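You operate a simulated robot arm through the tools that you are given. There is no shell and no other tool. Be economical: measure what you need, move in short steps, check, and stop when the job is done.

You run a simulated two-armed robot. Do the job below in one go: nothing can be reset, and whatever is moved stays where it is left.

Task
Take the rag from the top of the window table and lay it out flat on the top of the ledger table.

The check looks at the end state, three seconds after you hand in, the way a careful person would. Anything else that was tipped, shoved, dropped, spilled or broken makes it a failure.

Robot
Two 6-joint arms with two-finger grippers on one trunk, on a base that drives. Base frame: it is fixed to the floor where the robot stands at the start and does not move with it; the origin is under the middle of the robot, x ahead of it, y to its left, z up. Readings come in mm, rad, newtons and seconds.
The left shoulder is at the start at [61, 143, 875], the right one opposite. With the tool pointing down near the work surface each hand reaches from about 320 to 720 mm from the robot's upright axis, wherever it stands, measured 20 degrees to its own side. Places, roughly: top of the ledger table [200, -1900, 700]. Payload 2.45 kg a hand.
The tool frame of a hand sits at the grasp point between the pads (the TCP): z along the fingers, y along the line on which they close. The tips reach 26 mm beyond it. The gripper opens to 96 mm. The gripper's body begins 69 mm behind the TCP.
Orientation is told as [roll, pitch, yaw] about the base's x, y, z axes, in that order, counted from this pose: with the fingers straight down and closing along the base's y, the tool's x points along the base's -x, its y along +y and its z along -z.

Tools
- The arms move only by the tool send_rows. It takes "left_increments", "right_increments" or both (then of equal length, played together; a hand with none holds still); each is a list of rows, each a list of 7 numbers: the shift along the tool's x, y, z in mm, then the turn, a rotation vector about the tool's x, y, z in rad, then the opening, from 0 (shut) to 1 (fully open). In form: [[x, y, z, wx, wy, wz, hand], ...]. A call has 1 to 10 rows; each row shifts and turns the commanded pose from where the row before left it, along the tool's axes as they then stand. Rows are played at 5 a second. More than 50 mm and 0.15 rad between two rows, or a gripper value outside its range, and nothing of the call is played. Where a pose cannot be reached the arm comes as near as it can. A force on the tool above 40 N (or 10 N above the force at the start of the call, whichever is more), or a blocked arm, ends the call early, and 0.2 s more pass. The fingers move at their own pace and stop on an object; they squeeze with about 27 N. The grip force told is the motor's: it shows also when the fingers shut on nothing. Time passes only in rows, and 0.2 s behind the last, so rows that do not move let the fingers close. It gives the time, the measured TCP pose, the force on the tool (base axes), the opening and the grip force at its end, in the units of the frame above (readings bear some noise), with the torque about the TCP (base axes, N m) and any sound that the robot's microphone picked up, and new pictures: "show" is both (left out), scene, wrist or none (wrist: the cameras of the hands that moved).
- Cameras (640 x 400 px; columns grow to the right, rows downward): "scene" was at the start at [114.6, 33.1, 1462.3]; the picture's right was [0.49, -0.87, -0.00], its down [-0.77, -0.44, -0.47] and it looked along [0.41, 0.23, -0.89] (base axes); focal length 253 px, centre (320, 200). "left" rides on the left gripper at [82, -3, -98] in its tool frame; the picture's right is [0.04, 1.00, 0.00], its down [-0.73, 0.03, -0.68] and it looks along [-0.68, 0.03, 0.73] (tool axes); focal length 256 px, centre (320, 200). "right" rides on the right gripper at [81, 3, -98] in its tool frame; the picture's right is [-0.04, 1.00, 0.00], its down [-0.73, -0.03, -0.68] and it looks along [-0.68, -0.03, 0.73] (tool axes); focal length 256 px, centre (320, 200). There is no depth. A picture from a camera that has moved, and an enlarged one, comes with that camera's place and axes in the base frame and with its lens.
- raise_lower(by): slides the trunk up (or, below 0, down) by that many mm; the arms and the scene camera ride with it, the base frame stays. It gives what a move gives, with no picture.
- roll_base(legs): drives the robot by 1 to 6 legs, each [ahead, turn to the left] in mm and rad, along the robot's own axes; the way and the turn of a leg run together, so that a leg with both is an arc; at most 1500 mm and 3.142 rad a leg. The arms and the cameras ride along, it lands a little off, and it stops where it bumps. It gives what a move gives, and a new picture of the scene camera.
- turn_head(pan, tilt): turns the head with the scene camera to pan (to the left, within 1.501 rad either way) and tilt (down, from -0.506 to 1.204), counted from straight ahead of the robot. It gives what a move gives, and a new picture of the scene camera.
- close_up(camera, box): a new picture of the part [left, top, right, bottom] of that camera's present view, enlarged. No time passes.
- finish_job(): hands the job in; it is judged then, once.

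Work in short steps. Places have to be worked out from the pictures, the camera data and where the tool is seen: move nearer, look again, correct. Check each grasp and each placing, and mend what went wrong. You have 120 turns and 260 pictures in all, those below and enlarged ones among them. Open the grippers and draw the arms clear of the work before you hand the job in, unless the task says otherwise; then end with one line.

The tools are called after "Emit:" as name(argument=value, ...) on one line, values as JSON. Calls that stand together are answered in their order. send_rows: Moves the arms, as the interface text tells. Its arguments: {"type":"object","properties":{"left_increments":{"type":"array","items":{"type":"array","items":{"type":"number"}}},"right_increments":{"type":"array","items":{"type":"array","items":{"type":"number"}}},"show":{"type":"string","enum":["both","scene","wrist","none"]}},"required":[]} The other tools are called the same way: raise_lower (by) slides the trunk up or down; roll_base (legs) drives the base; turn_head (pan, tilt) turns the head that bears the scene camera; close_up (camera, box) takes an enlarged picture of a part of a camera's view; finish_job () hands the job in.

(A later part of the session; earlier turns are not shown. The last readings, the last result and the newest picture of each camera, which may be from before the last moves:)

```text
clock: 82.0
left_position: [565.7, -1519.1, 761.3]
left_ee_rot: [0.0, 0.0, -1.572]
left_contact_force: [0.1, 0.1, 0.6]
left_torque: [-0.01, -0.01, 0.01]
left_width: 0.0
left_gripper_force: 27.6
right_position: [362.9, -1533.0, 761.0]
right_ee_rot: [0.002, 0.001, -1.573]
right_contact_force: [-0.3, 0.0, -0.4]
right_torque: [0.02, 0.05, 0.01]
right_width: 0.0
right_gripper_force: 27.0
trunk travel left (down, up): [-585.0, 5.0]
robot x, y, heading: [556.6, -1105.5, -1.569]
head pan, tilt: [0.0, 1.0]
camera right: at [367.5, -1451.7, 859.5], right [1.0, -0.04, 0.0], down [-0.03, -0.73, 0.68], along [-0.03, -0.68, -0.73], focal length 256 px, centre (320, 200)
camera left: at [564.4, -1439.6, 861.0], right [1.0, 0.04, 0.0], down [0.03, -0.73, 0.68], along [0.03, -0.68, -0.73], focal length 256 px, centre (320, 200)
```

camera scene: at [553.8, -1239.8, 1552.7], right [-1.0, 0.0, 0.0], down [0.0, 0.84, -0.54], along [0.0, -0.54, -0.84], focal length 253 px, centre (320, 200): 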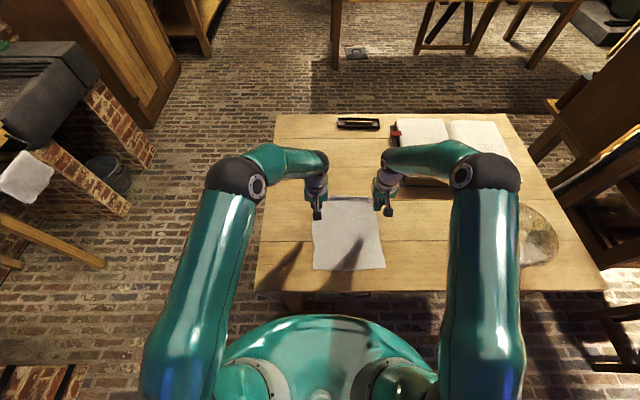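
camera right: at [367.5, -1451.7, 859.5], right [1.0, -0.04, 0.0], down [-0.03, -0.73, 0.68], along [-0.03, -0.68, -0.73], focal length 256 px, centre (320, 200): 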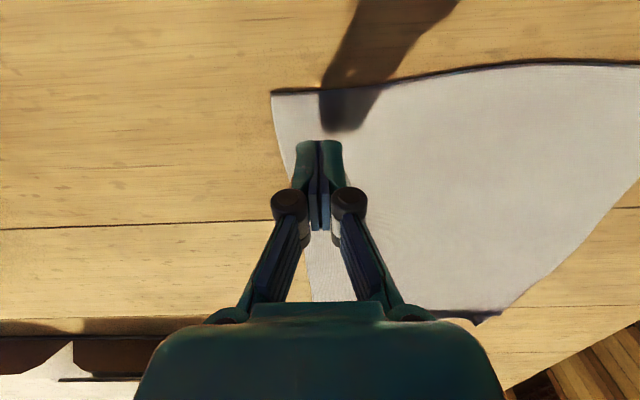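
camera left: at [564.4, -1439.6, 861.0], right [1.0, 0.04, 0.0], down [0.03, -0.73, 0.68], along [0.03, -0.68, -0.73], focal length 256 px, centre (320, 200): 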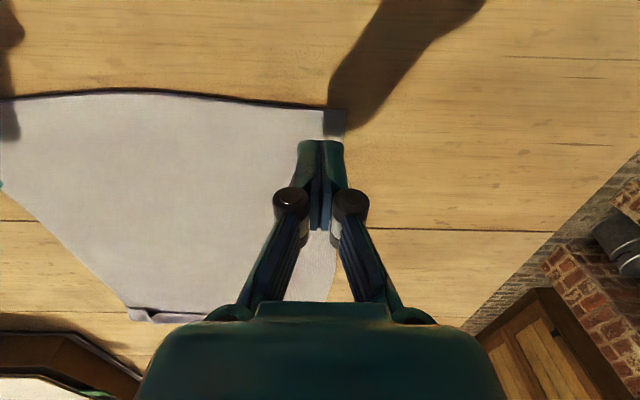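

I press and draw back 38 mm.

Emit:
send_rows(left_increments=[[0, 0, 7, 0, 0, 0, 0], [0, 0, 5, 0, 0, 0, 0], [0, 0, 3.5, 0, 0, 0, 0], [6, 0, 0.3, 0, 0, 0, 0], [6, 0, 0, 0, 0, 0, 0], [6, 0, 0, 0, 0, 0, 0], [7, 0, 0, 0, 0, 0, 0], [7, 0, 0, 0, 0, 0, 0], [6, 0, 0, 0, 0, 0, 0], [0, 0, -15, 0, 0, 0, 0]], right_increments=[[0, 0, 7, 0, 0, 0, 0], [0, 0, 5, 0, 0, 0, 0], [0, 0, 2.5, 0, 0, 0, 0], [6, 0, 0, 0, 0, 0, 0], [6, 0, 0, 0, 0, 0, 0], [6, 0, 0, 0, 0, 0, 0], [7, 0, 0, 0, 0, 0, 0], [7, 0, 0, 0, 0, 0, 0], [6, 0, 0, 0, 0, 0, 0], [0, 0, -15, 0, 0, 0, 0]], show="scene")

Emit:
close_up(camera="scene", box=[270, 170, 430, 300])

```text
clock: 84.2
left_position: [569.0, -1480.9, 761.5]
left_ee_rot: [0.001, -0.003, -1.572]
left_contact_force: [-0.6, -0.1, 0.3]
left_torque: [-0.01, -0.02, 0.0]
left_width: 0.1
left_gripper_force: 27.2
right_position: [363.5, -1490.3, 764.0]
right_ee_rot: [-0.001, 0.001, -1.573]
right_contact_force: [0.4, -0.1, -0.1]
right_torque: [-0.03, -0.02, 0.0]
right_width: 0.2
right_gripper_force: 26.9
trunk travel left (down, up): [-585.0, 5.0]
robot x, y, heading: [556.5, -1107.7, -1.568]
head pan, tilt: [0.0, 1.0]
camera scene: at [554.1, -1234.8, 1553.1], right [-1.0, 0.0, 0.0], down [0.0, 0.84, -0.54], along [0.0, -0.54, -0.84], focal length 253 px, centre (320, 200)
```

scene: 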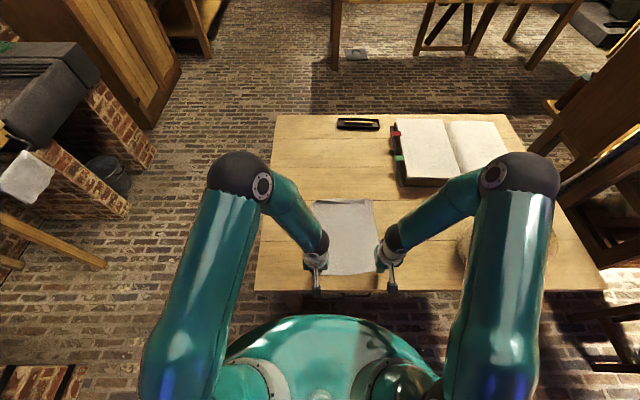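

```text
3.08 times, centred on (350, 235) of scene
camera zoom: at [554.1, -1234.8, 1553.1], right [-1.0, 0.0, 0.0], down [0.0, 0.84, -0.54], along [0.0, -0.54, -0.84], focal length 778 px, centre (228, 92)
```

zoom: 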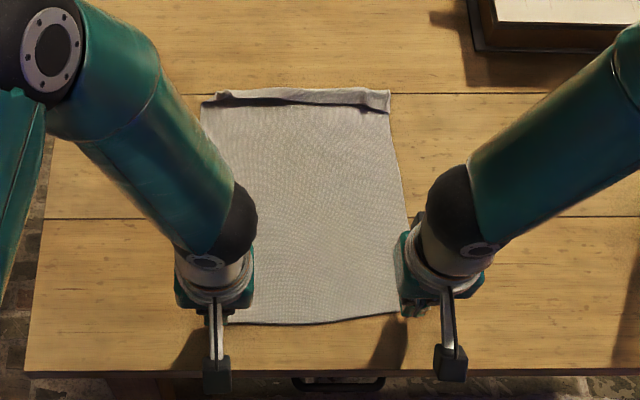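

Now the fold is at y≈-1770 and the flap edge at ≈-1745. I raise the hands, move them forward with the fingers spread, and stop just robot-side of the flap edge.

Emit:
send_rows(left_increments=[[0, 0, -20, 0, 0, 0, 0.3], [-35, -3, -10, 0, 0, 0, 0.55], [-35, -3, 0, 0, 0, 0, 0.55], [-35, -3, 0, 0, 0, 0, 0.55], [-35, -3, 0, 0, 0, 0, 0.55], [-35, -3, 0, 0, 0, 0, 0.55], [-35, -1, 0, 0, 0, 0, 0.55], [-20, 0, 10, 0, 0, 0, 0.55], [0, 0, 10, 0, 0, 0, 0.55], [0, 0, 0, 0, 0, 0, 0.55]], right_increments=[[0, 0, -20, 0, 0, 0, 0.3], [-35, 4, -10, 0, 0, 0, 0.55], [-35, 4, 0, 0, 0, 0, 0.55], [-35, 4, 0, 0, 0, 0, 0.55], [-35, 4, 0, 0, 0, 0, 0.55], [-35, 4, 0, 0, 0, 0, 0.55], [-35, 4, 0, 0, 0, 0, 0.55], [-12, 0, 10, 0, 0, 0, 0.55], [0, 0, 10, 0, 0, 0, 0.55], [0, 0, 0, 0, 0, 0, 0.55]], show="wrist")

```text
clock: 86.4
left_position: [551.4, -1710.9, 772.3]
left_ee_rot: [0.001, -0.001, -1.574]
left_contact_force: [0.0, -0.3, 0.5]
left_torque: [-0.02, -0.01, 0.01]
left_width: 52.4
left_gripper_force: 0.1
right_position: [384.0, -1715.6, 772.1]
right_ee_rot: [0.0, 0.001, -1.572]
right_contact_force: [-0.3, -0.7, -0.3]
right_torque: [-0.03, 0.0, -0.02]
right_width: 53.1
right_gripper_force: 0.0
trunk travel left (down, up): [-585.0, 5.0]
robot x, y, heading: [554.1, -1107.6, -1.568]
head pan, tilt: [0.0, 1.0]
camera right: at [389.0, -1634.3, 870.3], right [1.0, -0.04, 0.0], down [-0.03, -0.73, 0.68], along [-0.03, -0.68, -0.74], focal length 256 px, centre (320, 200)
camera left: at [549.9, -1630.5, 870.2], right [1.0, 0.04, 0.0], down [0.03, -0.73, 0.68], along [0.03, -0.68, -0.73], focal length 256 px, centre (320, 200)
```

right: 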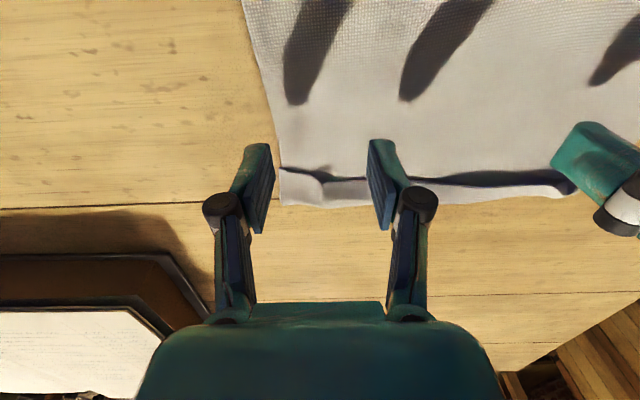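
left: 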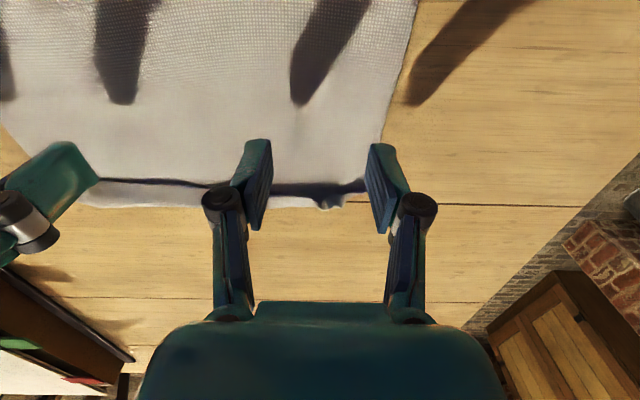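

The flap edge is at y≈-1746 and the fingertips at ≈-1725. I nudge both hands inward and lower to about 2 mm above the sheet.

Emit:
send_rows(left_increments=[[0, -4, 6, 0, 0, 0, 0.55], [0, -4, 6, 0, 0, 0, 0.55], [0, 0, 6, 0, 0, 0, 0.55], [0, 0, 5, 0, 0, 0, 0.55], [0, 0, 0, 0, 0, 0, 0.55]], right_increments=[[0, 8, 6, 0, 0, 0, 0.55], [0, 8, 6, 0, 0, 0, 0.55], [0, 0, 6, 0, 0, 0, 0.55], [0, 0, 5, 0, 0, 0, 0.55], [0, 0, 0, 0, 0, 0, 0.55]], show="wrist")

```text
clock: 87.6
left_position: [545.0, -1710.8, 748.1]
left_ee_rot: [-0.001, 0.0, -1.571]
left_contact_force: [0.6, 0.0, 0.0]
left_torque: [-0.03, 0.02, -0.02]
left_width: 52.7
left_gripper_force: 0.0
right_position: [401.0, -1715.3, 750.5]
right_ee_rot: [-0.001, 0.0, -1.573]
right_contact_force: [-1.0, 0.0, -0.1]
right_torque: [0.05, 0.02, 0.0]
right_width: 52.9
right_gripper_force: 0.1
trunk travel left (down, up): [-585.0, 5.0]
robot x, y, heading: [554.0, -1107.4, -1.567]
head pan, tilt: [0.0, 1.0]
camera right: at [405.2, -1634.1, 848.0], right [1.0, -0.04, 0.0], down [-0.03, -0.73, 0.68], along [-0.03, -0.68, -0.73], focal length 256 px, centre (320, 200)
camera left: at [542.5, -1631.0, 847.1], right [1.0, 0.04, 0.0], down [0.03, -0.73, 0.68], along [0.03, -0.68, -0.73], focal length 256 px, centre (320, 200)
```

right: 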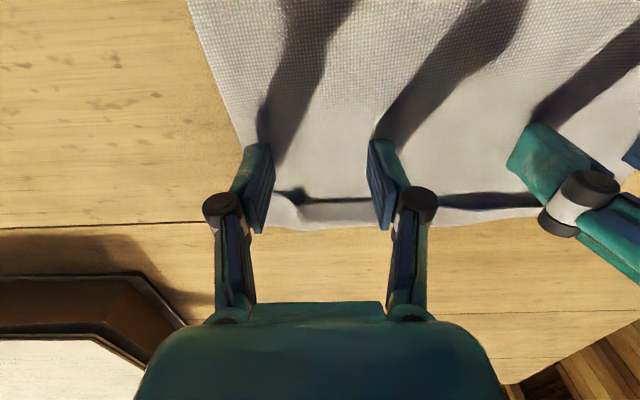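
left: 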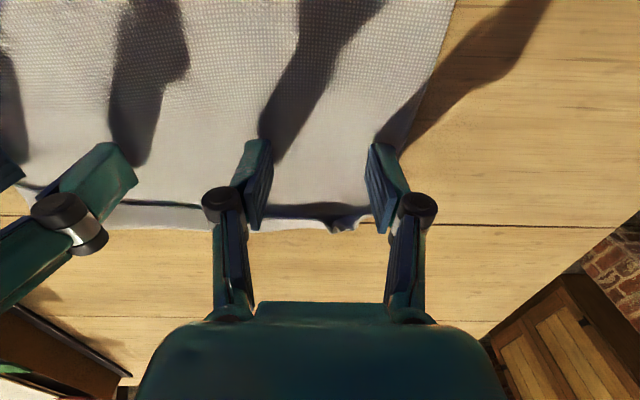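

Positioned. I sweep forward slowly to catch the flap edge and turn it over.

Emit:
send_rows(left_increments=[[-6, 0, 0, 0, 0, 0, 0.55], [-6, 0, 0, 0, 0, 0, 0.55], [-6, 0, 0, 0, 0, 0, 0.55], [-6, 0, 0, 0, 0, 0, 0.55], [-6, 0, 0, 0, 0, 0, 0.55], [-5, 0, 0, 0, 0, 0, 0.55], [-5, 0, 0, 0, 0, 0, 0.55], [0, 0, 0, 0, 0, 0, 0.55]], right_increments=[[-6, 0, 1, 0, 0, 0, 0.55], [-6, 0, 0.5, 0, 0, 0, 0.55], [-6, 0, 0, 0, 0, 0, 0.55], [-6, 0, 0, 0, 0, 0, 0.55], [-6, 0, 0, 0, 0, 0, 0.55], [-5, 0, 0, 0, 0, 0, 0.55], [-5, 0, 0, 0, 0, 0, 0.55], [0, 0, 0, 0, 0, 0, 0.55]], show="wrist")

Emit:
close_up(camera="scene", box=[290, 170, 410, 240])

```text
clock: 89.4
left_position: [545.0, -1739.2, 751.3]
left_ee_rot: [-0.002, -0.001, -1.572]
left_contact_force: [-0.3, 0.6, 0.1]
left_torque: [-0.02, 0.04, 0.0]
left_width: 53.0
left_gripper_force: 0.1
left hand out of reach, approached as far as the arm can: row 5, 6
right_position: [401.9, -1754.3, 748.8]
right_ee_rot: [0.0, 0.001, -1.572]
right_contact_force: [0.1, 0.6, -0.1]
right_torque: [-0.02, -0.01, 0.05]
right_width: 52.7
right_gripper_force: 0.1
trunk travel left (down, up): [-585.0, 5.0]
robot x, y, heading: [552.8, -1107.8, -1.566]
head pan, tilt: [0.0, 1.0]
camera right: at [406.0, -1673.8, 846.5], right [1.0, -0.04, 0.0], down [-0.03, -0.73, 0.68], along [-0.03, -0.68, -0.73], focal length 256 px, centre (320, 200)
camera left: at [543.7, -1659.5, 849.8], right [1.0, 0.04, 0.0], down [0.03, -0.73, 0.68], along [0.03, -0.68, -0.73], focal length 256 px, centre (320, 200)
```

right: 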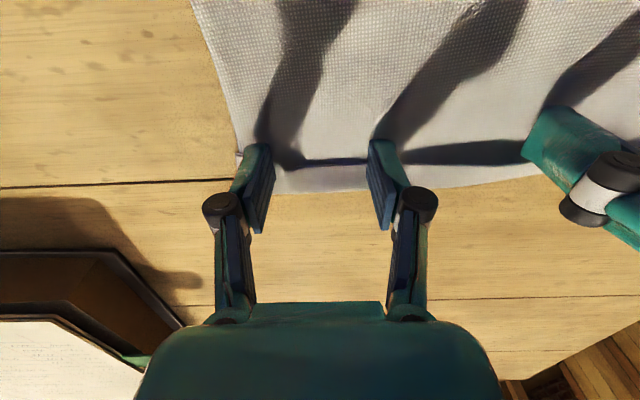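
left: 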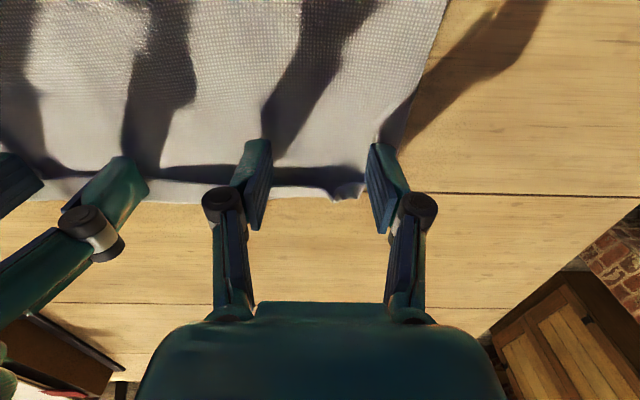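

```text
5.33 times, centred on (350, 205) of scene
camera zoom: at [553.8, -1236.0, 1553.1], right [-1.0, 0.0, 0.0], down [0.0, 0.84, -0.54], along [0.0, -0.54, -0.84], focal length 1348 px, centre (160, 173)
```

zoom: 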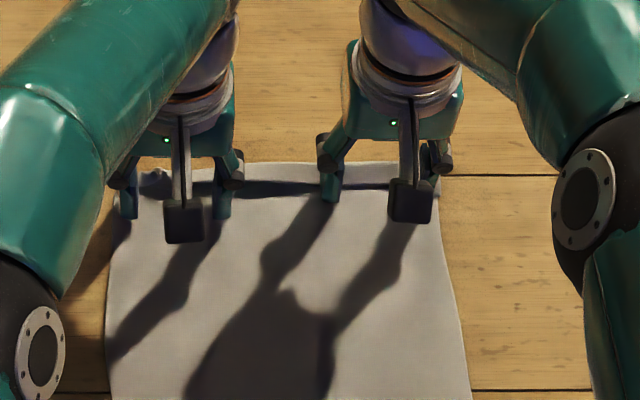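

The right fingers have reached the flap edge; the left is at its upright limit. I tilt the left a little and push both on outward.

Emit:
send_rows(left_increments=[[0, 0, -1, 0, -0.1, 0, 0.55], [0, 0, -1, 0, -0.1, 0, 0.55], [0, 0, -1, 0, -0.1, 0, 0.55], [-6, 0, 2, 0, 0, 0, 0.55], [-6, 0, 2, 0, 0, 0, 0.55], [-6, 0, 2, 0, 0, 0, 0.55], [-6, 0, 2, 0, 0, 0, 0.55], [0, 0, 0, 0, 0, 0, 0.55]], right_increments=[[0, 0, 0, 0, 0, 0, 0.55], [-4, 0, 0, 0, 0, 0, 0.55], [-5, 0, 0, 0, 0, 0, 0.55], [-5, 0, 0, 0, 0, 0, 0.55], [-5, 0, 0, 0, 0, 0, 0.55], [-5, 0, 0, 0, 0, 0, 0.55], [-5, 0, 0, 0, 0, 0, 0.55], [0, 0, 0, 0, 0, 0, 0.55]], show="wrist")

Emit:
close_up(camera="scene", box=[290, 170, 410, 240])

```text
clock: 91.2
left_position: [546.9, -1766.1, 753.5]
left_ee_rot: [0.001, -0.299, -1.572]
left_contact_force: [0.3, 0.1, -0.1]
left_torque: [-0.01, -0.01, 0.01]
left_width: 52.9
left_gripper_force: 0.1
right_position: [401.6, -1774.8, 747.8]
right_ee_rot: [0.0, 0.002, -1.573]
right_contact_force: [0.7, 0.2, 0.1]
right_torque: [-0.01, -0.05, -0.03]
right_width: 53.2
right_gripper_force: 0.1
right hand out of reach, approached as far as the arm can: row 6, 7
trunk travel left (down, up): [-585.0, 5.0]
robot x, y, heading: [555.4, -1103.8, -1.567]
head pan, tilt: [0.0, 1.0]
camera right: at [406.2, -1693.7, 846.8], right [1.0, -0.04, 0.0], down [-0.03, -0.73, 0.68], along [-0.03, -0.68, -0.73], focal length 256 px, centre (320, 200)
camera left: at [543.6, -1661.1, 823.2], right [1.0, 0.04, -0.01], down [0.03, -0.5, 0.87], along [0.03, -0.87, -0.5], focal length 256 px, centre (320, 200)
```

right: 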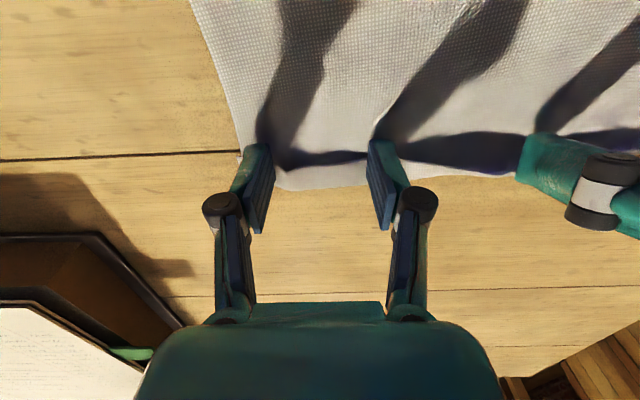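
left: 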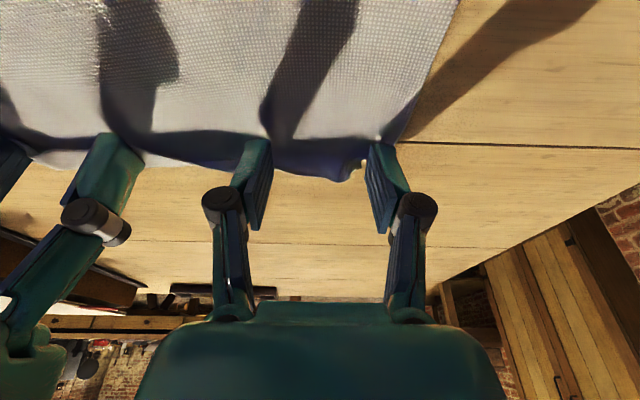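

```text
5.33 times, centred on (350, 205) of scene
camera zoom: at [553.8, -1236.1, 1553.1], right [-1.0, 0.0, 0.0], down [0.0, 0.84, -0.54], along [0.0, -0.54, -0.84], focal length 1348 px, centre (160, 173)
```

zoom: 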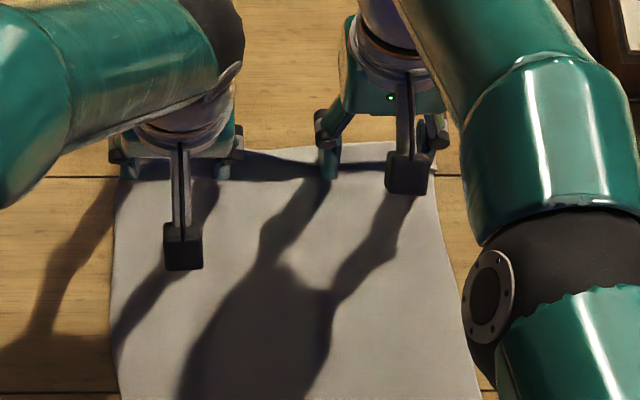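

The flap is being pushed up (the strip is now in its own shadow). I tilt the right hand too and keep pushing both outward past the fold.

Emit:
send_rows(left_increments=[[0, 0, 0, 0, -0.08, 0, 0.55], [0, 0, 0, 0, -0.08, 0, 0.55], [-5, 0, 2.4, 0, 0, 0, 0.55], [-5, 0, 2.4, 0, 0, 0, 0.55], [-5, 0, 2.4, 0, 0, 0, 0.55], [-5, 0, 2.4, 0, 0, 0, 0.55], [-5, 0, 2.4, 0, 0, 0, 0.55], [-5, 0, 2.4, 0, 0, 0, 0.55], [-5, 0, 2.4, 0, 0, 0, 0.55], [0, 0, 0, 0, 0, 0, 0.55]], right_increments=[[0, 0, -1, 0, -0.12, 0, 0.55], [0, 0, -1, 0, -0.12, 0, 0.55], [0, 0, -1, 0, -0.12, 0, 0.55], [-4.7, 0, 1.8, 0, 0, 0, 0.55], [-4.7, 0, 1.8, 0, 0, 0, 0.55], [-4.7, 0, 1.8, 0, 0, 0, 0.55], [-4.7, 0, 1.8, 0, 0, 0, 0.55], [-4.7, 0, 1.8, 0, 0, 0, 0.55], [-4.7, 0, 1.8, 0, 0, 0, 0.55], [0, 0, 0, 0, 0, 0, 0.55]], show="wrist")

Emit:
close_up(camera="scene", box=[290, 170, 410, 240])

```text
clock: 93.4
left_position: [545.3, -1805.3, 753.7]
left_ee_rot: [-0.001, -0.458, -1.573]
left_contact_force: [0.4, -0.3, 0.4]
left_torque: [-0.02, -0.01, 0.03]
left_width: 52.9
left_gripper_force: 0.1
right_position: [401.4, -1804.8, 752.0]
right_ee_rot: [-0.001, -0.36, -1.572]
right_contact_force: [1.1, 0.6, 0.0]
right_torque: [0.0, -0.02, -0.03]
right_width: 52.7
right_gripper_force: 0.1
trunk travel left (down, up): [-585.0, 5.0]
robot x, y, heading: [558.1, -1105.1, -1.569]
head pan, tilt: [0.0, 1.0]
camera right: at [406.1, -1694.5, 815.5], right [1.0, -0.04, 0.01], down [-0.03, -0.45, 0.89], along [-0.03, -0.89, -0.45], focal length 256 px, centre (320, 200)
camera left: at [543.0, -1690.2, 805.9], right [1.0, 0.03, -0.02], down [0.03, -0.36, 0.93], along [0.03, -0.93, -0.36], focal length 256 px, centre (320, 200)
```

right: 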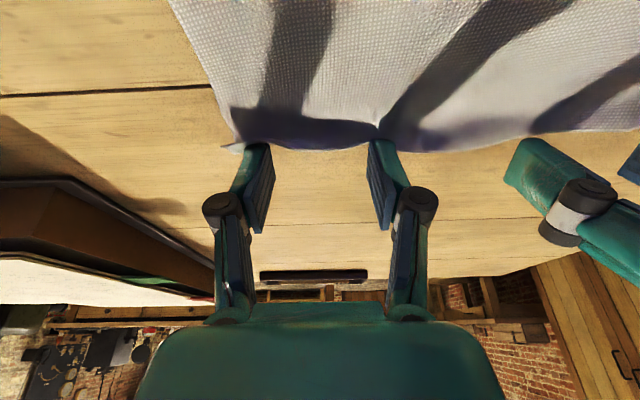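
left: 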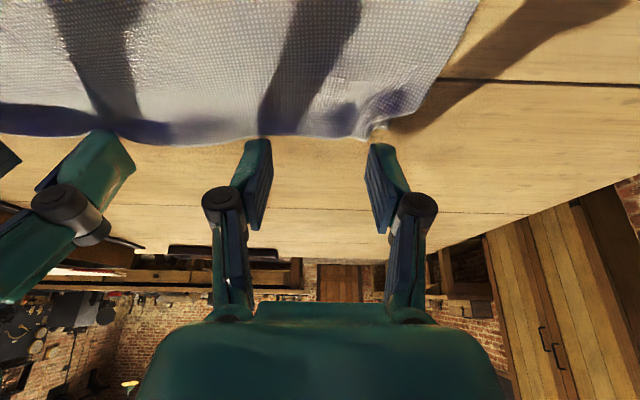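

```text
5.33 times, centred on (350, 205) of scene
camera zoom: at [553.8, -1236.0, 1553.1], right [-1.0, 0.0, 0.0], down [0.0, 0.84, -0.54], along [0.0, -0.54, -0.84], focal length 1348 px, centre (160, 173)
```

zoom: 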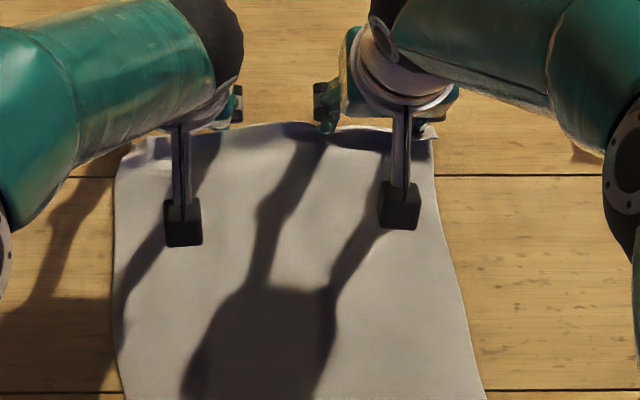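

The flap has turned over and the hem now lies outward. I lift off and back away to look.

Emit:
send_rows(left_increments=[[-8, 0, -4, 0, 0, 0, 0.55], [-8, 0, -13, 0, 0, 0, 0.55], [-8, 0, -18, 0, 0, 0, 0.55], [0, 0, -25, 0, 0, 0, 0.55], [0, 0, -25, 0, 0, 0, 0.55], [10, 0, -25, 0, 0, 0, 0.55], [20, 0, -25, 0, 0, 0, 0.55], [30, 0, -15, 0, 0, 0, 0.55], [30, 0, -15, 0, 0, 0, 0.55]], right_increments=[[-8, 0, -4, 0, 0, 0, 0.55], [-8, 0, -13, 0, 0, 0, 0.55], [-8, 0, -18, 0, 0, 0, 0.55], [0, 0, -25, 0, 0, 0, 0.55], [0, 0, -25, 0, 0, 0, 0.55], [10, 0, -25, 0, 0, 0, 0.55], [20, 0, -25, 0, 0, 0, 0.55], [30, 0, -15, 0, 0, 0, 0.55], [30, 0, -15, 0, 0, 0, 0.55]], show="wrist")

Emit:
close_up(camera="scene", box=[270, 170, 430, 300])

Emit:
close_up(camera="left", box=[60, 0, 420, 180])

```text
clock: 95.4
left_position: [546.6, -1670.9, 874.0]
left_ee_rot: [0.0, -0.464, -1.574]
left_contact_force: [-0.1, 0.4, -0.3]
left_torque: [-0.03, -0.03, -0.02]
left_width: 52.8
left_gripper_force: 0.0
right_position: [400.7, -1683.7, 883.0]
right_ee_rot: [0.002, -0.36, -1.575]
right_contact_force: [1.2, -0.1, -0.2]
right_torque: [0.01, -0.02, -0.01]
right_width: 52.7
right_gripper_force: 0.1
trunk travel left (down, up): [-585.0, 5.0]
robot x, y, heading: [553.5, -1108.0, -1.569]
head pan, tilt: [0.0, 1.0]
camera right: at [405.3, -1573.4, 947.1], right [1.0, -0.04, 0.02], down [-0.03, -0.45, 0.89], along [-0.03, -0.89, -0.45], focal length 256 px, centre (320, 200)
camera left: at [544.6, -1556.3, 926.4], right [1.0, 0.03, -0.02], down [0.03, -0.35, 0.93], along [0.02, -0.93, -0.35], focal length 256 px, centre (320, 200)
```

right: 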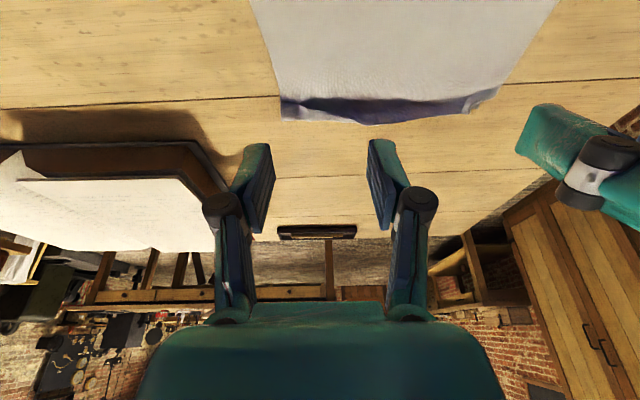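
left: 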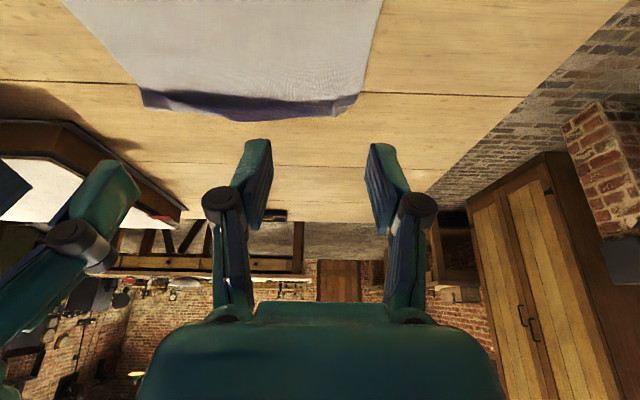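

```text
3.08 times, centred on (350, 235) of scene
camera zoom: at [553.7, -1234.1, 1553.3], right [-1.0, 0.0, 0.0], down [0.0, 0.84, -0.54], along [0.0, -0.54, -0.84], focal length 778 px, centre (228, 92)
```

zoom: 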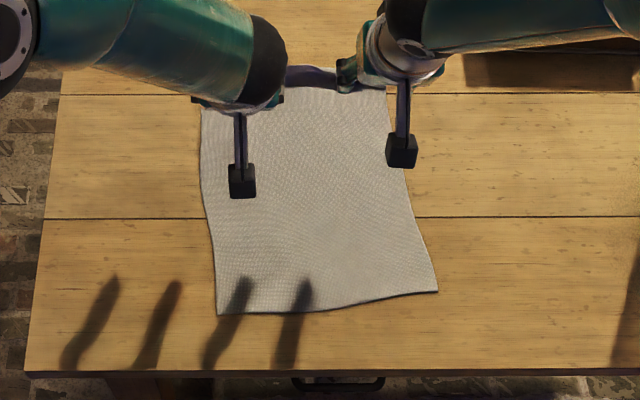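

```text
1.78 times, centred on (240, 90) of left
camera zoom: at [544.6, -1556.3, 926.4], right [1.0, 0.03, -0.02], down [0.03, -0.35, 0.93], along [0.02, -0.93, -0.35], focal length 455 px, centre (462, 396)
```

zoom: 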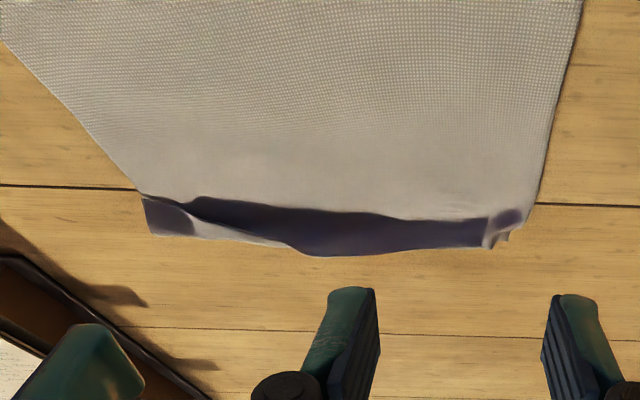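

The hem now stands up as a lip leaning outward. I iron it down: tilted fingertips (which form a ramp) go in from behind the lip and slide outward with light contact.

Emit:
send_rows(left_increments=[[0, 0, 0, 0, -0.07, 0, 0.6], [0, 0, 0, 0, -0.066, 0, 0.6], [-2.3, 2, 30, 0, 0, 0, 0.6], [-2.3, 2, 30, 0, 0, 0, 0.6], [-2.3, 2, 30, 0, 0, 0, 0.6], [-2.3, 2, 30, 0, 0, 0, 0.6], [-2.3, 0, 30, 0, 0, 0, 0.6], [0, 0, 0, 0, 0, 0, 0.6]], right_increments=[[0, 0, 0, 0, -0.12, 0, 0.6], [0, 0, 0, 0, -0.12, 0, 0.6], [0.9, -2, 30, 0, 0, 0, 0.6], [0.9, -2, 30, 0, 0, 0, 0.6], [0.9, 0, 30, 0, 0, 0, 0.6], [0.9, 0, 30, 0, 0, 0, 0.6], [0.9, 0, 30, 0, 0, 0, 0.6], [0, 0, 0, 0, 0, 0, 0.6]], show="wrist")

```text
clock: 97.2
left_position: [554.5, -1765.5, 750.9]
left_ee_rot: [-0.001, -0.597, -1.572]
left_contact_force: [0.7, 0.6, 0.5]
left_torque: [-0.01, 0.0, -0.01]
left_width: 57.7
left_gripper_force: 0.0
right_position: [397.1, -1767.4, 757.2]
right_ee_rot: [-0.002, -0.6, -1.574]
right_contact_force: [0.7, 0.5, 0.2]
right_torque: [-0.01, 0.03, -0.01]
right_width: 57.4
right_gripper_force: 0.0
trunk travel left (down, up): [-585.0, 5.0]
robot x, y, heading: [557.8, -1104.7, -1.565]
head pan, tilt: [0.0, 1.0]
camera right: at [401.4, -1644.9, 791.7], right [1.0, -0.04, 0.02], down [-0.03, -0.22, 0.97], along [-0.03, -0.97, -0.22], focal length 256 px, centre (320, 200)
camera left: at [551.1, -1644.6, 788.9], right [1.0, 0.03, -0.02], down [0.03, -0.23, 0.97], along [0.02, -0.97, -0.23], focal length 256 px, centre (320, 200)
```

right: 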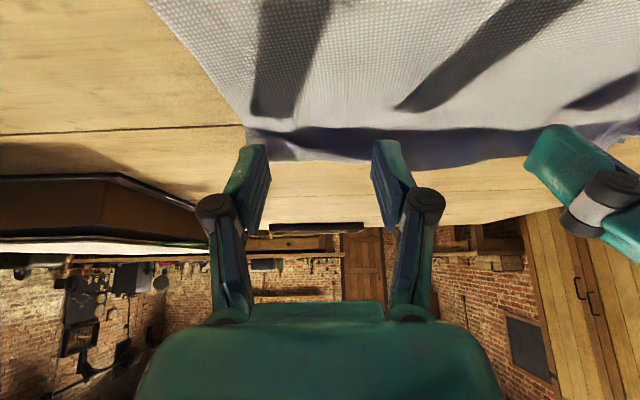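
left: 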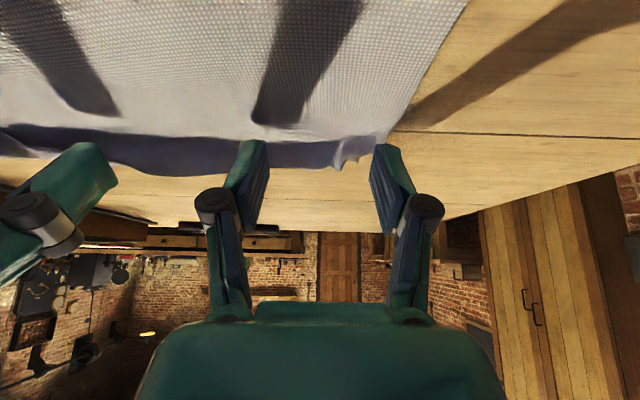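

I lower to light contact and iron outward 55 mm.

Emit:
send_rows(left_increments=[[0.6, 0, 0.8, 0, 0, 0, 0.6], [-5, 0, 3.4, 0, 0, 0, 0.6], [-5, 0, 3.4, 0, 0, 0, 0.6], [-5, 0, 3.4, 0, 0, 0, 0.6], [-5, 0, 3.4, 0, 0, 0, 0.6], [-5, 0, 3.4, 0, 0, 0, 0.6], [-5, 0, 3.4, 0, 0, 0, 0.6], [-5, 0, 3.4, 0, 0, 0, 0.6], [-5, 0, 3.4, 0, 0, 0, 0.6], [-5, 0, 3.4, 0, 0, 0, 0.6]], right_increments=[[4.2, 0, 6, 0, 0, 0, 0.6], [-5, 0, 3.4, 0, 0, 0, 0.6], [-5, 0, 3.4, 0, 0, 0, 0.6], [-5, 0, 3.4, 0, 0, 0, 0.6], [-5, 0, 3.4, 0, 0, 0, 0.6], [-5, 0, 3.4, 0, 0, 0, 0.6], [-5, 0, 3.4, 0, 0, 0, 0.6], [-5, 0, 3.4, 0, 0, 0, 0.6], [-5, 0, 3.4, 0, 0, 0, 0.6], [-5, 0, 3.4, 0, 0, 0, 0.6]], show="wrist")

Emit:
close_up(camera="scene", box=[270, 160, 430, 290])

```text
clock: 99.4
left_position: [554.2, -1820.5, 753.0]
left_ee_rot: [0.001, -0.597, -1.573]
left_contact_force: [0.2, 0.0, 0.0]
left_torque: [-0.02, -0.01, 0.0]
left_width: 57.4
left_gripper_force: 0.0
right_position: [398.1, -1821.3, 751.1]
right_ee_rot: [0.001, -0.6, -1.573]
right_contact_force: [0.5, 1.1, 0.1]
right_torque: [-0.03, 0.03, -0.01]
right_width: 57.8
right_gripper_force: 0.1
trunk travel left (down, up): [-585.0, 5.0]
robot x, y, heading: [555.0, -1100.9, -1.568]
head pan, tilt: [0.0, 1.0]
camera right: at [401.8, -1698.8, 784.7], right [1.0, -0.04, 0.02], down [-0.03, -0.22, 0.97], along [-0.03, -0.97, -0.22], focal length 256 px, centre (320, 200)
camera left: at [551.1, -1699.8, 788.9], right [1.0, 0.03, -0.02], down [0.03, -0.23, 0.97], along [0.02, -0.97, -0.23], focal length 256 px, centre (320, 200)
```

right: 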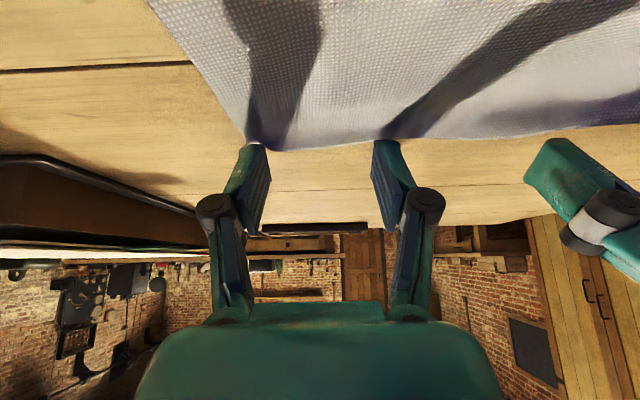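
left: 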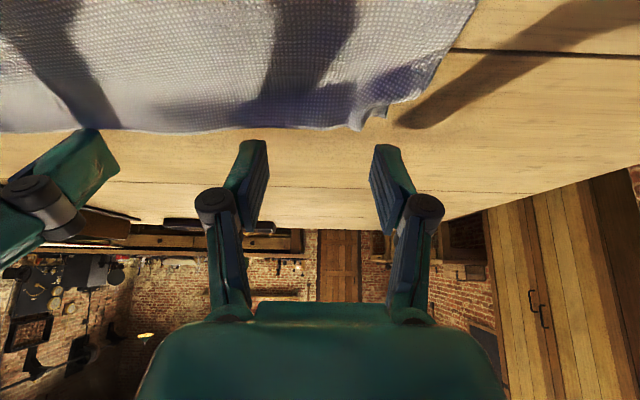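

```text
3.08 times, centred on (350, 225) of scene
camera zoom: at [553.8, -1236.3, 1553.0], right [-1.0, 0.0, 0.0], down [0.0, 0.84, -0.54], along [0.0, -0.54, -0.84], focal length 778 px, centre (228, 123)
```

zoom: 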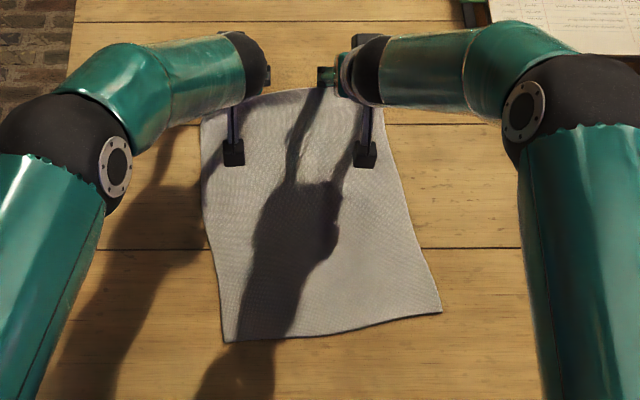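

The hem lies outward now. I pat it down: lift slightly, come back 12 mm onto the hem, press lightly, then lift away for inspection.

Emit:
send_rows(left_increments=[[-6, 0, -8, 0, 0, 0, 0.6], [10, 0, -6.8, 0, 0, 0, 0.6], [5, 0, 7, 0, 0, 0, 0.6], [3, 0, 4, 0, 0, 0, 0.6], [0, 0, 0, 0, 0, 0, 0.6], [-9, 0, -13, 0, 0, 0, 0.6], [-9, 0, -18, 0, 0, 0, 0.6], [0, 0, -30, 0, 0, 0, 0.6], [0, 0, -35, 0, 0, 0, 0.6], [0, 0, -35, 0, 0, 0, 0.6]], right_increments=[[-6, 0, -8, 0, 0, 0, 0.6], [10, 0, -6.8, 0, 0, 0, 0.6], [5, 0, 7, 0, 0, 0, 0.6], [2, 0, 3, 0, 0, 0, 0.6], [0, 0, 0, 0, 0, 0, 0.6], [-9, 0, -13, 0, 0, 0, 0.6], [-9, 0, -18, 0, 0, 0, 0.6], [0, 0, -30, 0, 0, 0, 0.6], [0, 0, -35, 0, 0, 0, 0.6], [0, 0, -35, 0, 0, 0, 0.6]], show="none")

Emit:
send_rows(left_increments=[[20, 0, -35, 0, 0, 0, 0.6], [30, 0, -30, 0, 0, 0, 0.6], [30, 0, -30, 0, 0, 0, 0.6]], right_increments=[[20, 0, -35, 0, 0, 0, 0.6], [30, 0, -30, 0, 0, 0, 0.6], [30, 0, -30, 0, 0, 0, 0.6]], show="wrist")

Emit:
close_up(camera="scene", box=[270, 160, 430, 290])

Emit:
close_up(camera="left", box=[80, 0, 400, 160])

```text
clock: 101.6
left_position: [553.8, -1749.7, 869.9]
left_ee_rot: [0.0, -0.597, -1.574]
left_contact_force: [-0.9, 0.2, 0.2]
left_torque: [0.0, -0.01, 0.01]
left_width: 57.6
left_gripper_force: 0.0
right_position: [396.7, -1744.6, 865.7]
right_ee_rot: [0.002, -0.6, -1.574]
right_contact_force: [-0.8, -0.2, 0.1]
right_torque: [0.0, 0.03, -0.03]
right_width: 57.8
right_gripper_force: 0.0
trunk travel left (down, up): [-585.0, 5.0]
robot x, y, heading: [553.6, -1108.2, -1.575]
head pan, tilt: [0.0, 1.0]
```

```text
clock: 102.4
left_position: [555.6, -1629.9, 903.5]
left_ee_rot: [0.0, -0.601, -1.572]
left_contact_force: [0.6, 1.1, 0.1]
left_torque: [-0.03, -0.03, 0.03]
left_width: 57.8
left_gripper_force: 0.0
right_position: [394.7, -1626.8, 901.0]
right_ee_rot: [0.0, -0.604, -1.573]
right_contact_force: [-0.2, 0.0, 0.2]
right_torque: [-0.02, -0.01, -0.02]
right_width: 57.8
right_gripper_force: 0.2
trunk travel left (down, up): [-585.0, 5.0]
robot x, y, heading: [553.6, -1109.6, -1.566]
head pan, tilt: [0.0, 1.0]
camera right: at [399.6, -1503.4, 936.2], right [1.0, -0.03, 0.02], down [-0.03, -0.22, 0.98], along [-0.03, -0.98, -0.22], focal length 256 px, centre (320, 200)
camera left: at [552.2, -1508.4, 939.4], right [1.0, 0.03, -0.02], down [0.03, -0.22, 0.97], along [0.02, -0.97, -0.22], focal length 256 px, centre (320, 200)
```

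right: 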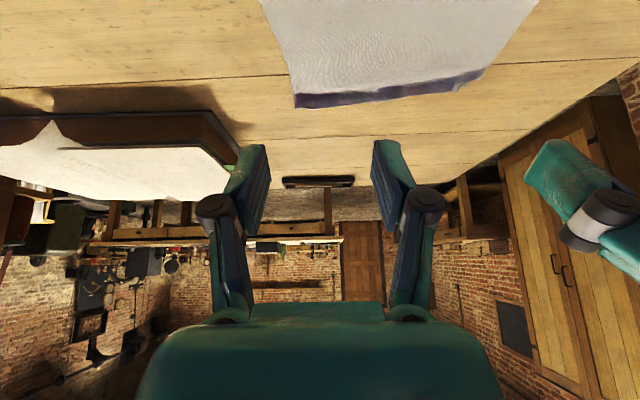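
left: 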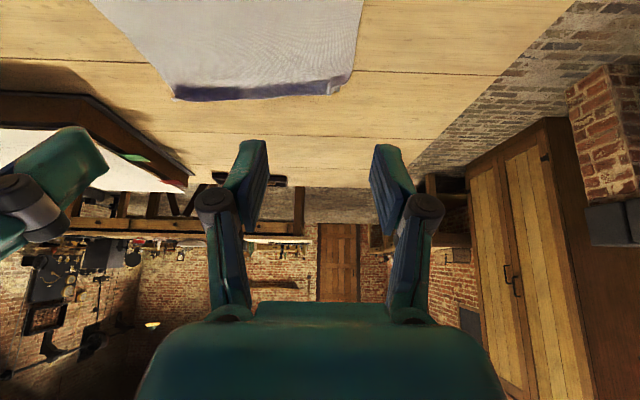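

```text
3.08 times, centred on (350, 225) of scene
camera zoom: at [553.8, -1232.2, 1553.4], right [-1.0, 0.0, 0.0], down [0.0, 0.84, -0.54], along [0.0, -0.54, -0.84], focal length 778 px, centre (228, 123)
```

zoom: 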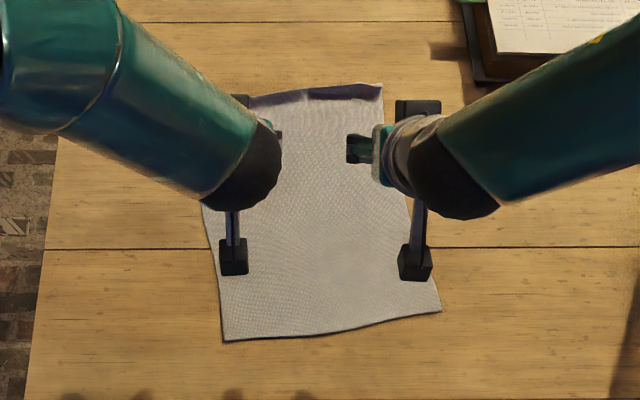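

```text
2.00 times, centred on (240, 80) of left
camera zoom: at [552.2, -1508.4, 939.4], right [1.0, 0.03, -0.02], down [0.03, -0.22, 0.97], along [0.02, -0.97, -0.22], focal length 512 px, centre (480, 440)
```

zoom: 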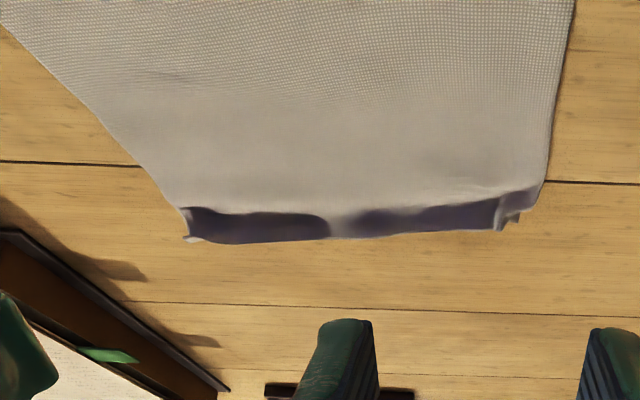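

The lip springs partly up because my pass hovered a few mm high. I repeat it with real contact pressure, starting at the lip's root.

Emit:
send_rows(left_increments=[[-7.2, 0, 34, 0, 0, 0, 0.5], [-7.2, 0, 34, 0, 0, 0, 0.5], [-7.2, 0, 34, 0, 0, 0, 0.5], [-7.2, 0, 34, 0, 0, 0, 0.5], [-7.2, 0, 34, 0, 0, 0, 0.5], [-7, 0, 34, 0, 0, 0, 0.5], [0, 0, 0, 0, 0, 0, 0.5]], right_increments=[[-7.2, 0, 34, 0, 0, 0, 0.5], [-7.2, 0, 34, 0, 0, 0, 0.5], [-7.2, 0, 34, 0, 0, 0, 0.5], [-7.2, 0, 34, 0, 0, 0, 0.5], [-7.2, 0, 34, 0, 0, 0, 0.5], [-7, 0, 34, 0, 0, 0, 0.5], [0, 0, 0, 0, 0, 0, 0.5]], show="wrist")

```text
clock: 104.0
left_position: [552.8, -1781.7, 758.7]
left_ee_rot: [0.0, -0.597, -1.574]
left_contact_force: [0.7, 0.7, 0.6]
left_torque: [-0.02, -0.03, -0.03]
left_width: 48.2
left_gripper_force: 0.2
right_position: [397.4, -1782.3, 754.9]
right_ee_rot: [0.001, -0.6, -1.576]
right_contact_force: [0.0, 0.3, -0.7]
right_torque: [-0.03, 0.0, 0.06]
right_width: 48.0
right_gripper_force: 0.1
trunk travel left (down, up): [-585.0, 5.0]
robot x, y, heading: [555.4, -1104.8, -1.571]
head pan, tilt: [0.0, 1.0]
camera right: at [401.7, -1658.9, 790.8], right [1.0, -0.04, 0.02], down [-0.03, -0.22, 0.97], along [-0.03, -0.97, -0.22], focal length 256 px, centre (320, 200)
camera left: at [550.3, -1660.5, 793.9], right [1.0, 0.03, -0.02], down [0.03, -0.23, 0.97], along [0.02, -0.97, -0.23], focal length 256 px, centre (320, 200)
```

right: 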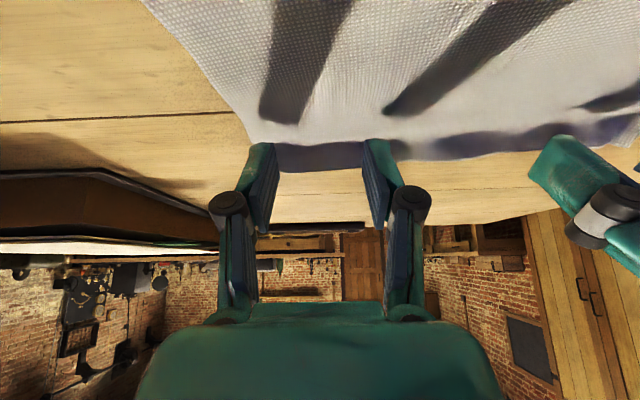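
left: 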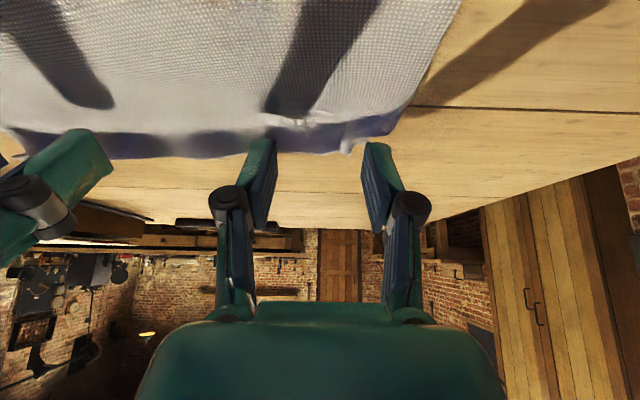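

I press down to contact and sweep outward 40 mm.

Emit:
send_rows(left_increments=[[3.4, 0, 5, 0, 0, 0, 0.5], [3.6, 0, 5.2, 0, 0, 0, 0.5], [-4.1, 0, 2.8, 0, 0, 0, 0.5], [-4.1, 0, 2.8, 0, 0, 0, 0.5], [-4.1, 0, 2.8, 0, 0, 0, 0.5], [-4.1, 0, 2.8, 0, 0, 0, 0.5], [-4.1, 0, 2.8, 0, 0, 0, 0.5], [-4.1, 0, 2.8, 0, 0, 0, 0.5], [-4.1, 0, 2.8, 0, 0, 0, 0.5], [-4.1, 0, 2.8, 0, 0, 0, 0.5]], right_increments=[[2.6, 0, 3.6, 0, 0, 0, 0.5], [2.6, 0, 3.8, 0, 0, 0, 0.5], [-4.1, 0, 2.8, 0, 0, 0, 0.5], [-4.1, 0, 2.8, 0, 0, 0, 0.5], [-4.1, 0, 2.8, 0, 0, 0, 0.5], [-4.1, 0, 2.8, 0, 0, 0, 0.5], [-4.1, 0, 2.8, 0, 0, 0, 0.5], [-4.1, 0, 2.8, 0, 0, 0, 0.5], [-4.1, 0, 2.8, 0, 0, 0, 0.5], [-4.1, 0, 2.8, 0, 0, 0, 0.5]], show="wrist")

Emit:
close_up(camera="scene", box=[270, 160, 430, 290])

```text
clock: 106.2
left_position: [553.1, -1820.7, 745.9]
left_ee_rot: [-0.002, -0.597, -1.573]
left_contact_force: [-1.6, 0.0, 11.9]
left_torque: [-0.01, 0.15, -0.03]
left_width: 48.3
left_gripper_force: 5.6
right_position: [397.4, -1819.9, 748.2]
right_ee_rot: [-0.001, -0.601, -1.573]
right_contact_force: [1.2, 1.8, 7.8]
right_torque: [-0.05, -0.04, 0.05]
right_width: 48.1
right_gripper_force: 4.3
trunk travel left (down, up): [-585.0, 5.0]
robot x, y, heading: [557.6, -1108.2, -1.567]
head pan, tilt: [0.0, 1.0]
camera right: at [401.8, -1697.4, 782.8], right [1.0, -0.04, 0.02], down [-0.03, -0.22, 0.97], along [-0.03, -0.97, -0.22], focal length 256 px, centre (320, 200)
camera left: at [551.0, -1699.5, 781.5], right [1.0, 0.03, -0.02], down [0.03, -0.22, 0.97], along [0.02, -0.97, -0.22], focal length 256 px, centre (320, 200)
```

right: 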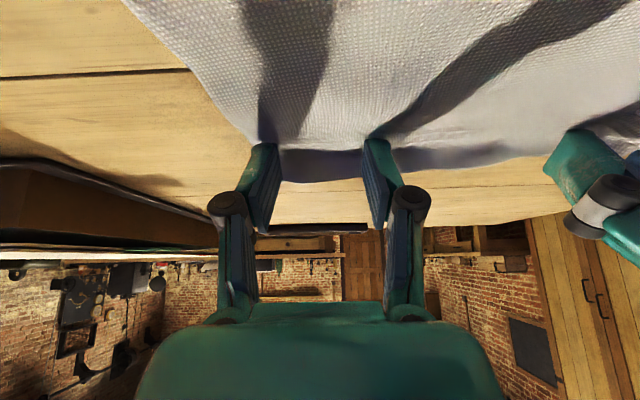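
left: 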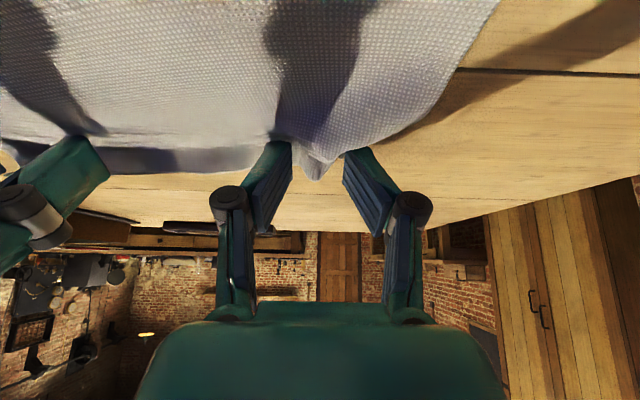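

```text
3.08 times, centred on (350, 225) of scene
camera zoom: at [554.0, -1233.8, 1553.3], right [-1.0, 0.0, 0.0], down [0.0, 0.84, -0.54], along [0.0, -0.54, -0.84], focal length 778 px, centre (228, 123)
```

zoom: 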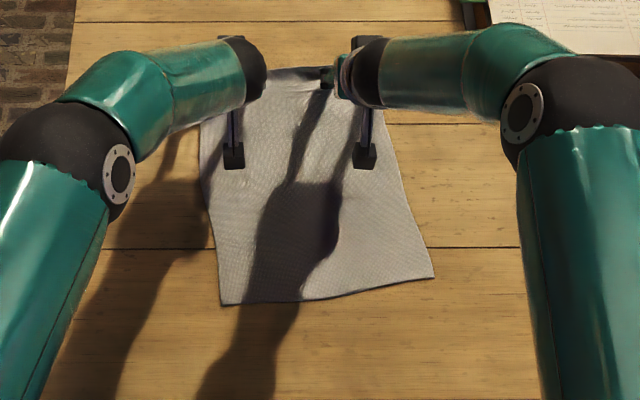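

Under pressure the sheet slid with the fingers. Now I hop: lift 5 mm, move 24 mm further out over the lip, and press straight down on it.

Emit:
send_rows(left_increments=[[-2.8, 0, -4.1, 0, 0, 0, 0.5], [-5, 0, 3.4, 0, 0, 0, 0.5], [-5, 0, 3.4, 0, 0, 0, 0.5], [-5, 0, 3.4, 0, 0, 0, 0.5], [-5, 0, 3.4, 0, 0, 0, 0.5], [3, 0, 4, 0, 0, 0, 0.5], [1.5, 0, 2.2, 0, 0, 0, 0.5], [0, 0, 0, 0, 0, 0, 0.5]], right_increments=[[-2.8, 0, -4.1, 0, 0, 0, 0.5], [-5, 0, 3.4, 0, 0, 0, 0.5], [-5, 0, 3.4, 0, 0, 0, 0.5], [-5, 0, 3.4, 0, 0, 0, 0.5], [-5, 0, 3.4, 0, 0, 0, 0.5], [3, 0, 4, 0, 0, 0, 0.5], [1.5, 0, 2.2, 0, 0, 0, 0.5], [0, 0, 0, 0, 0, 0, 0.5]], show="wrist")

```text
clock: 108.0
left_position: [553.5, -1844.7, 747.4]
left_ee_rot: [-0.001, -0.605, -1.573]
left_contact_force: [-1.9, -2.6, 14.0]
left_torque: [-0.12, 0.21, 0.06]
left_width: 49.1
left_gripper_force: 0.5
right_position: [395.6, -1844.8, 748.4]
right_ee_rot: [0.001, -0.606, -1.573]
right_contact_force: [-0.6, -2.1, 12.1]
right_torque: [-0.13, 0.13, 0.06]
right_width: 48.9
right_gripper_force: 0.7
trunk travel left (down, up): [-585.0, 5.0]
robot x, y, heading: [555.3, -1107.6, -1.568]
head pan, tilt: [0.0, 1.0]
camera right: at [401.3, -1721.7, 781.8], right [1.0, -0.04, 0.02], down [-0.03, -0.22, 0.98], along [-0.03, -0.98, -0.22], focal length 256 px, centre (320, 200)
camera left: at [551.3, -1723.4, 782.3], right [1.0, 0.03, -0.02], down [0.03, -0.22, 0.98], along [0.02, -0.98, -0.22], focal length 256 px, centre (320, 200)
```

right: 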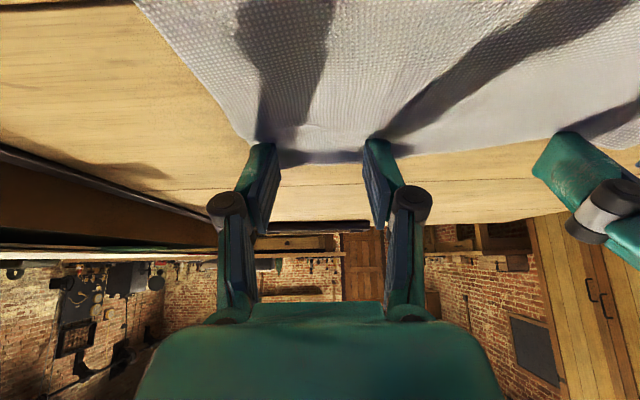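
left: 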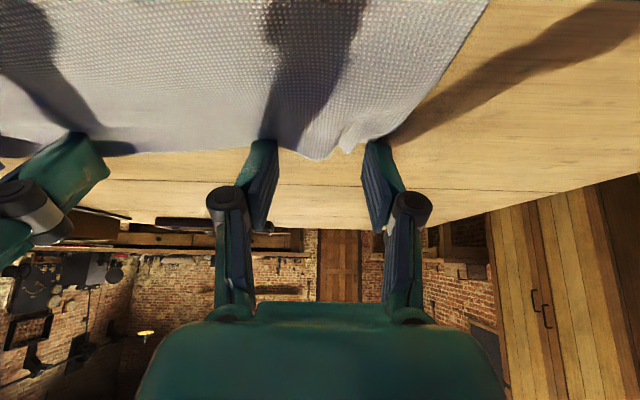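

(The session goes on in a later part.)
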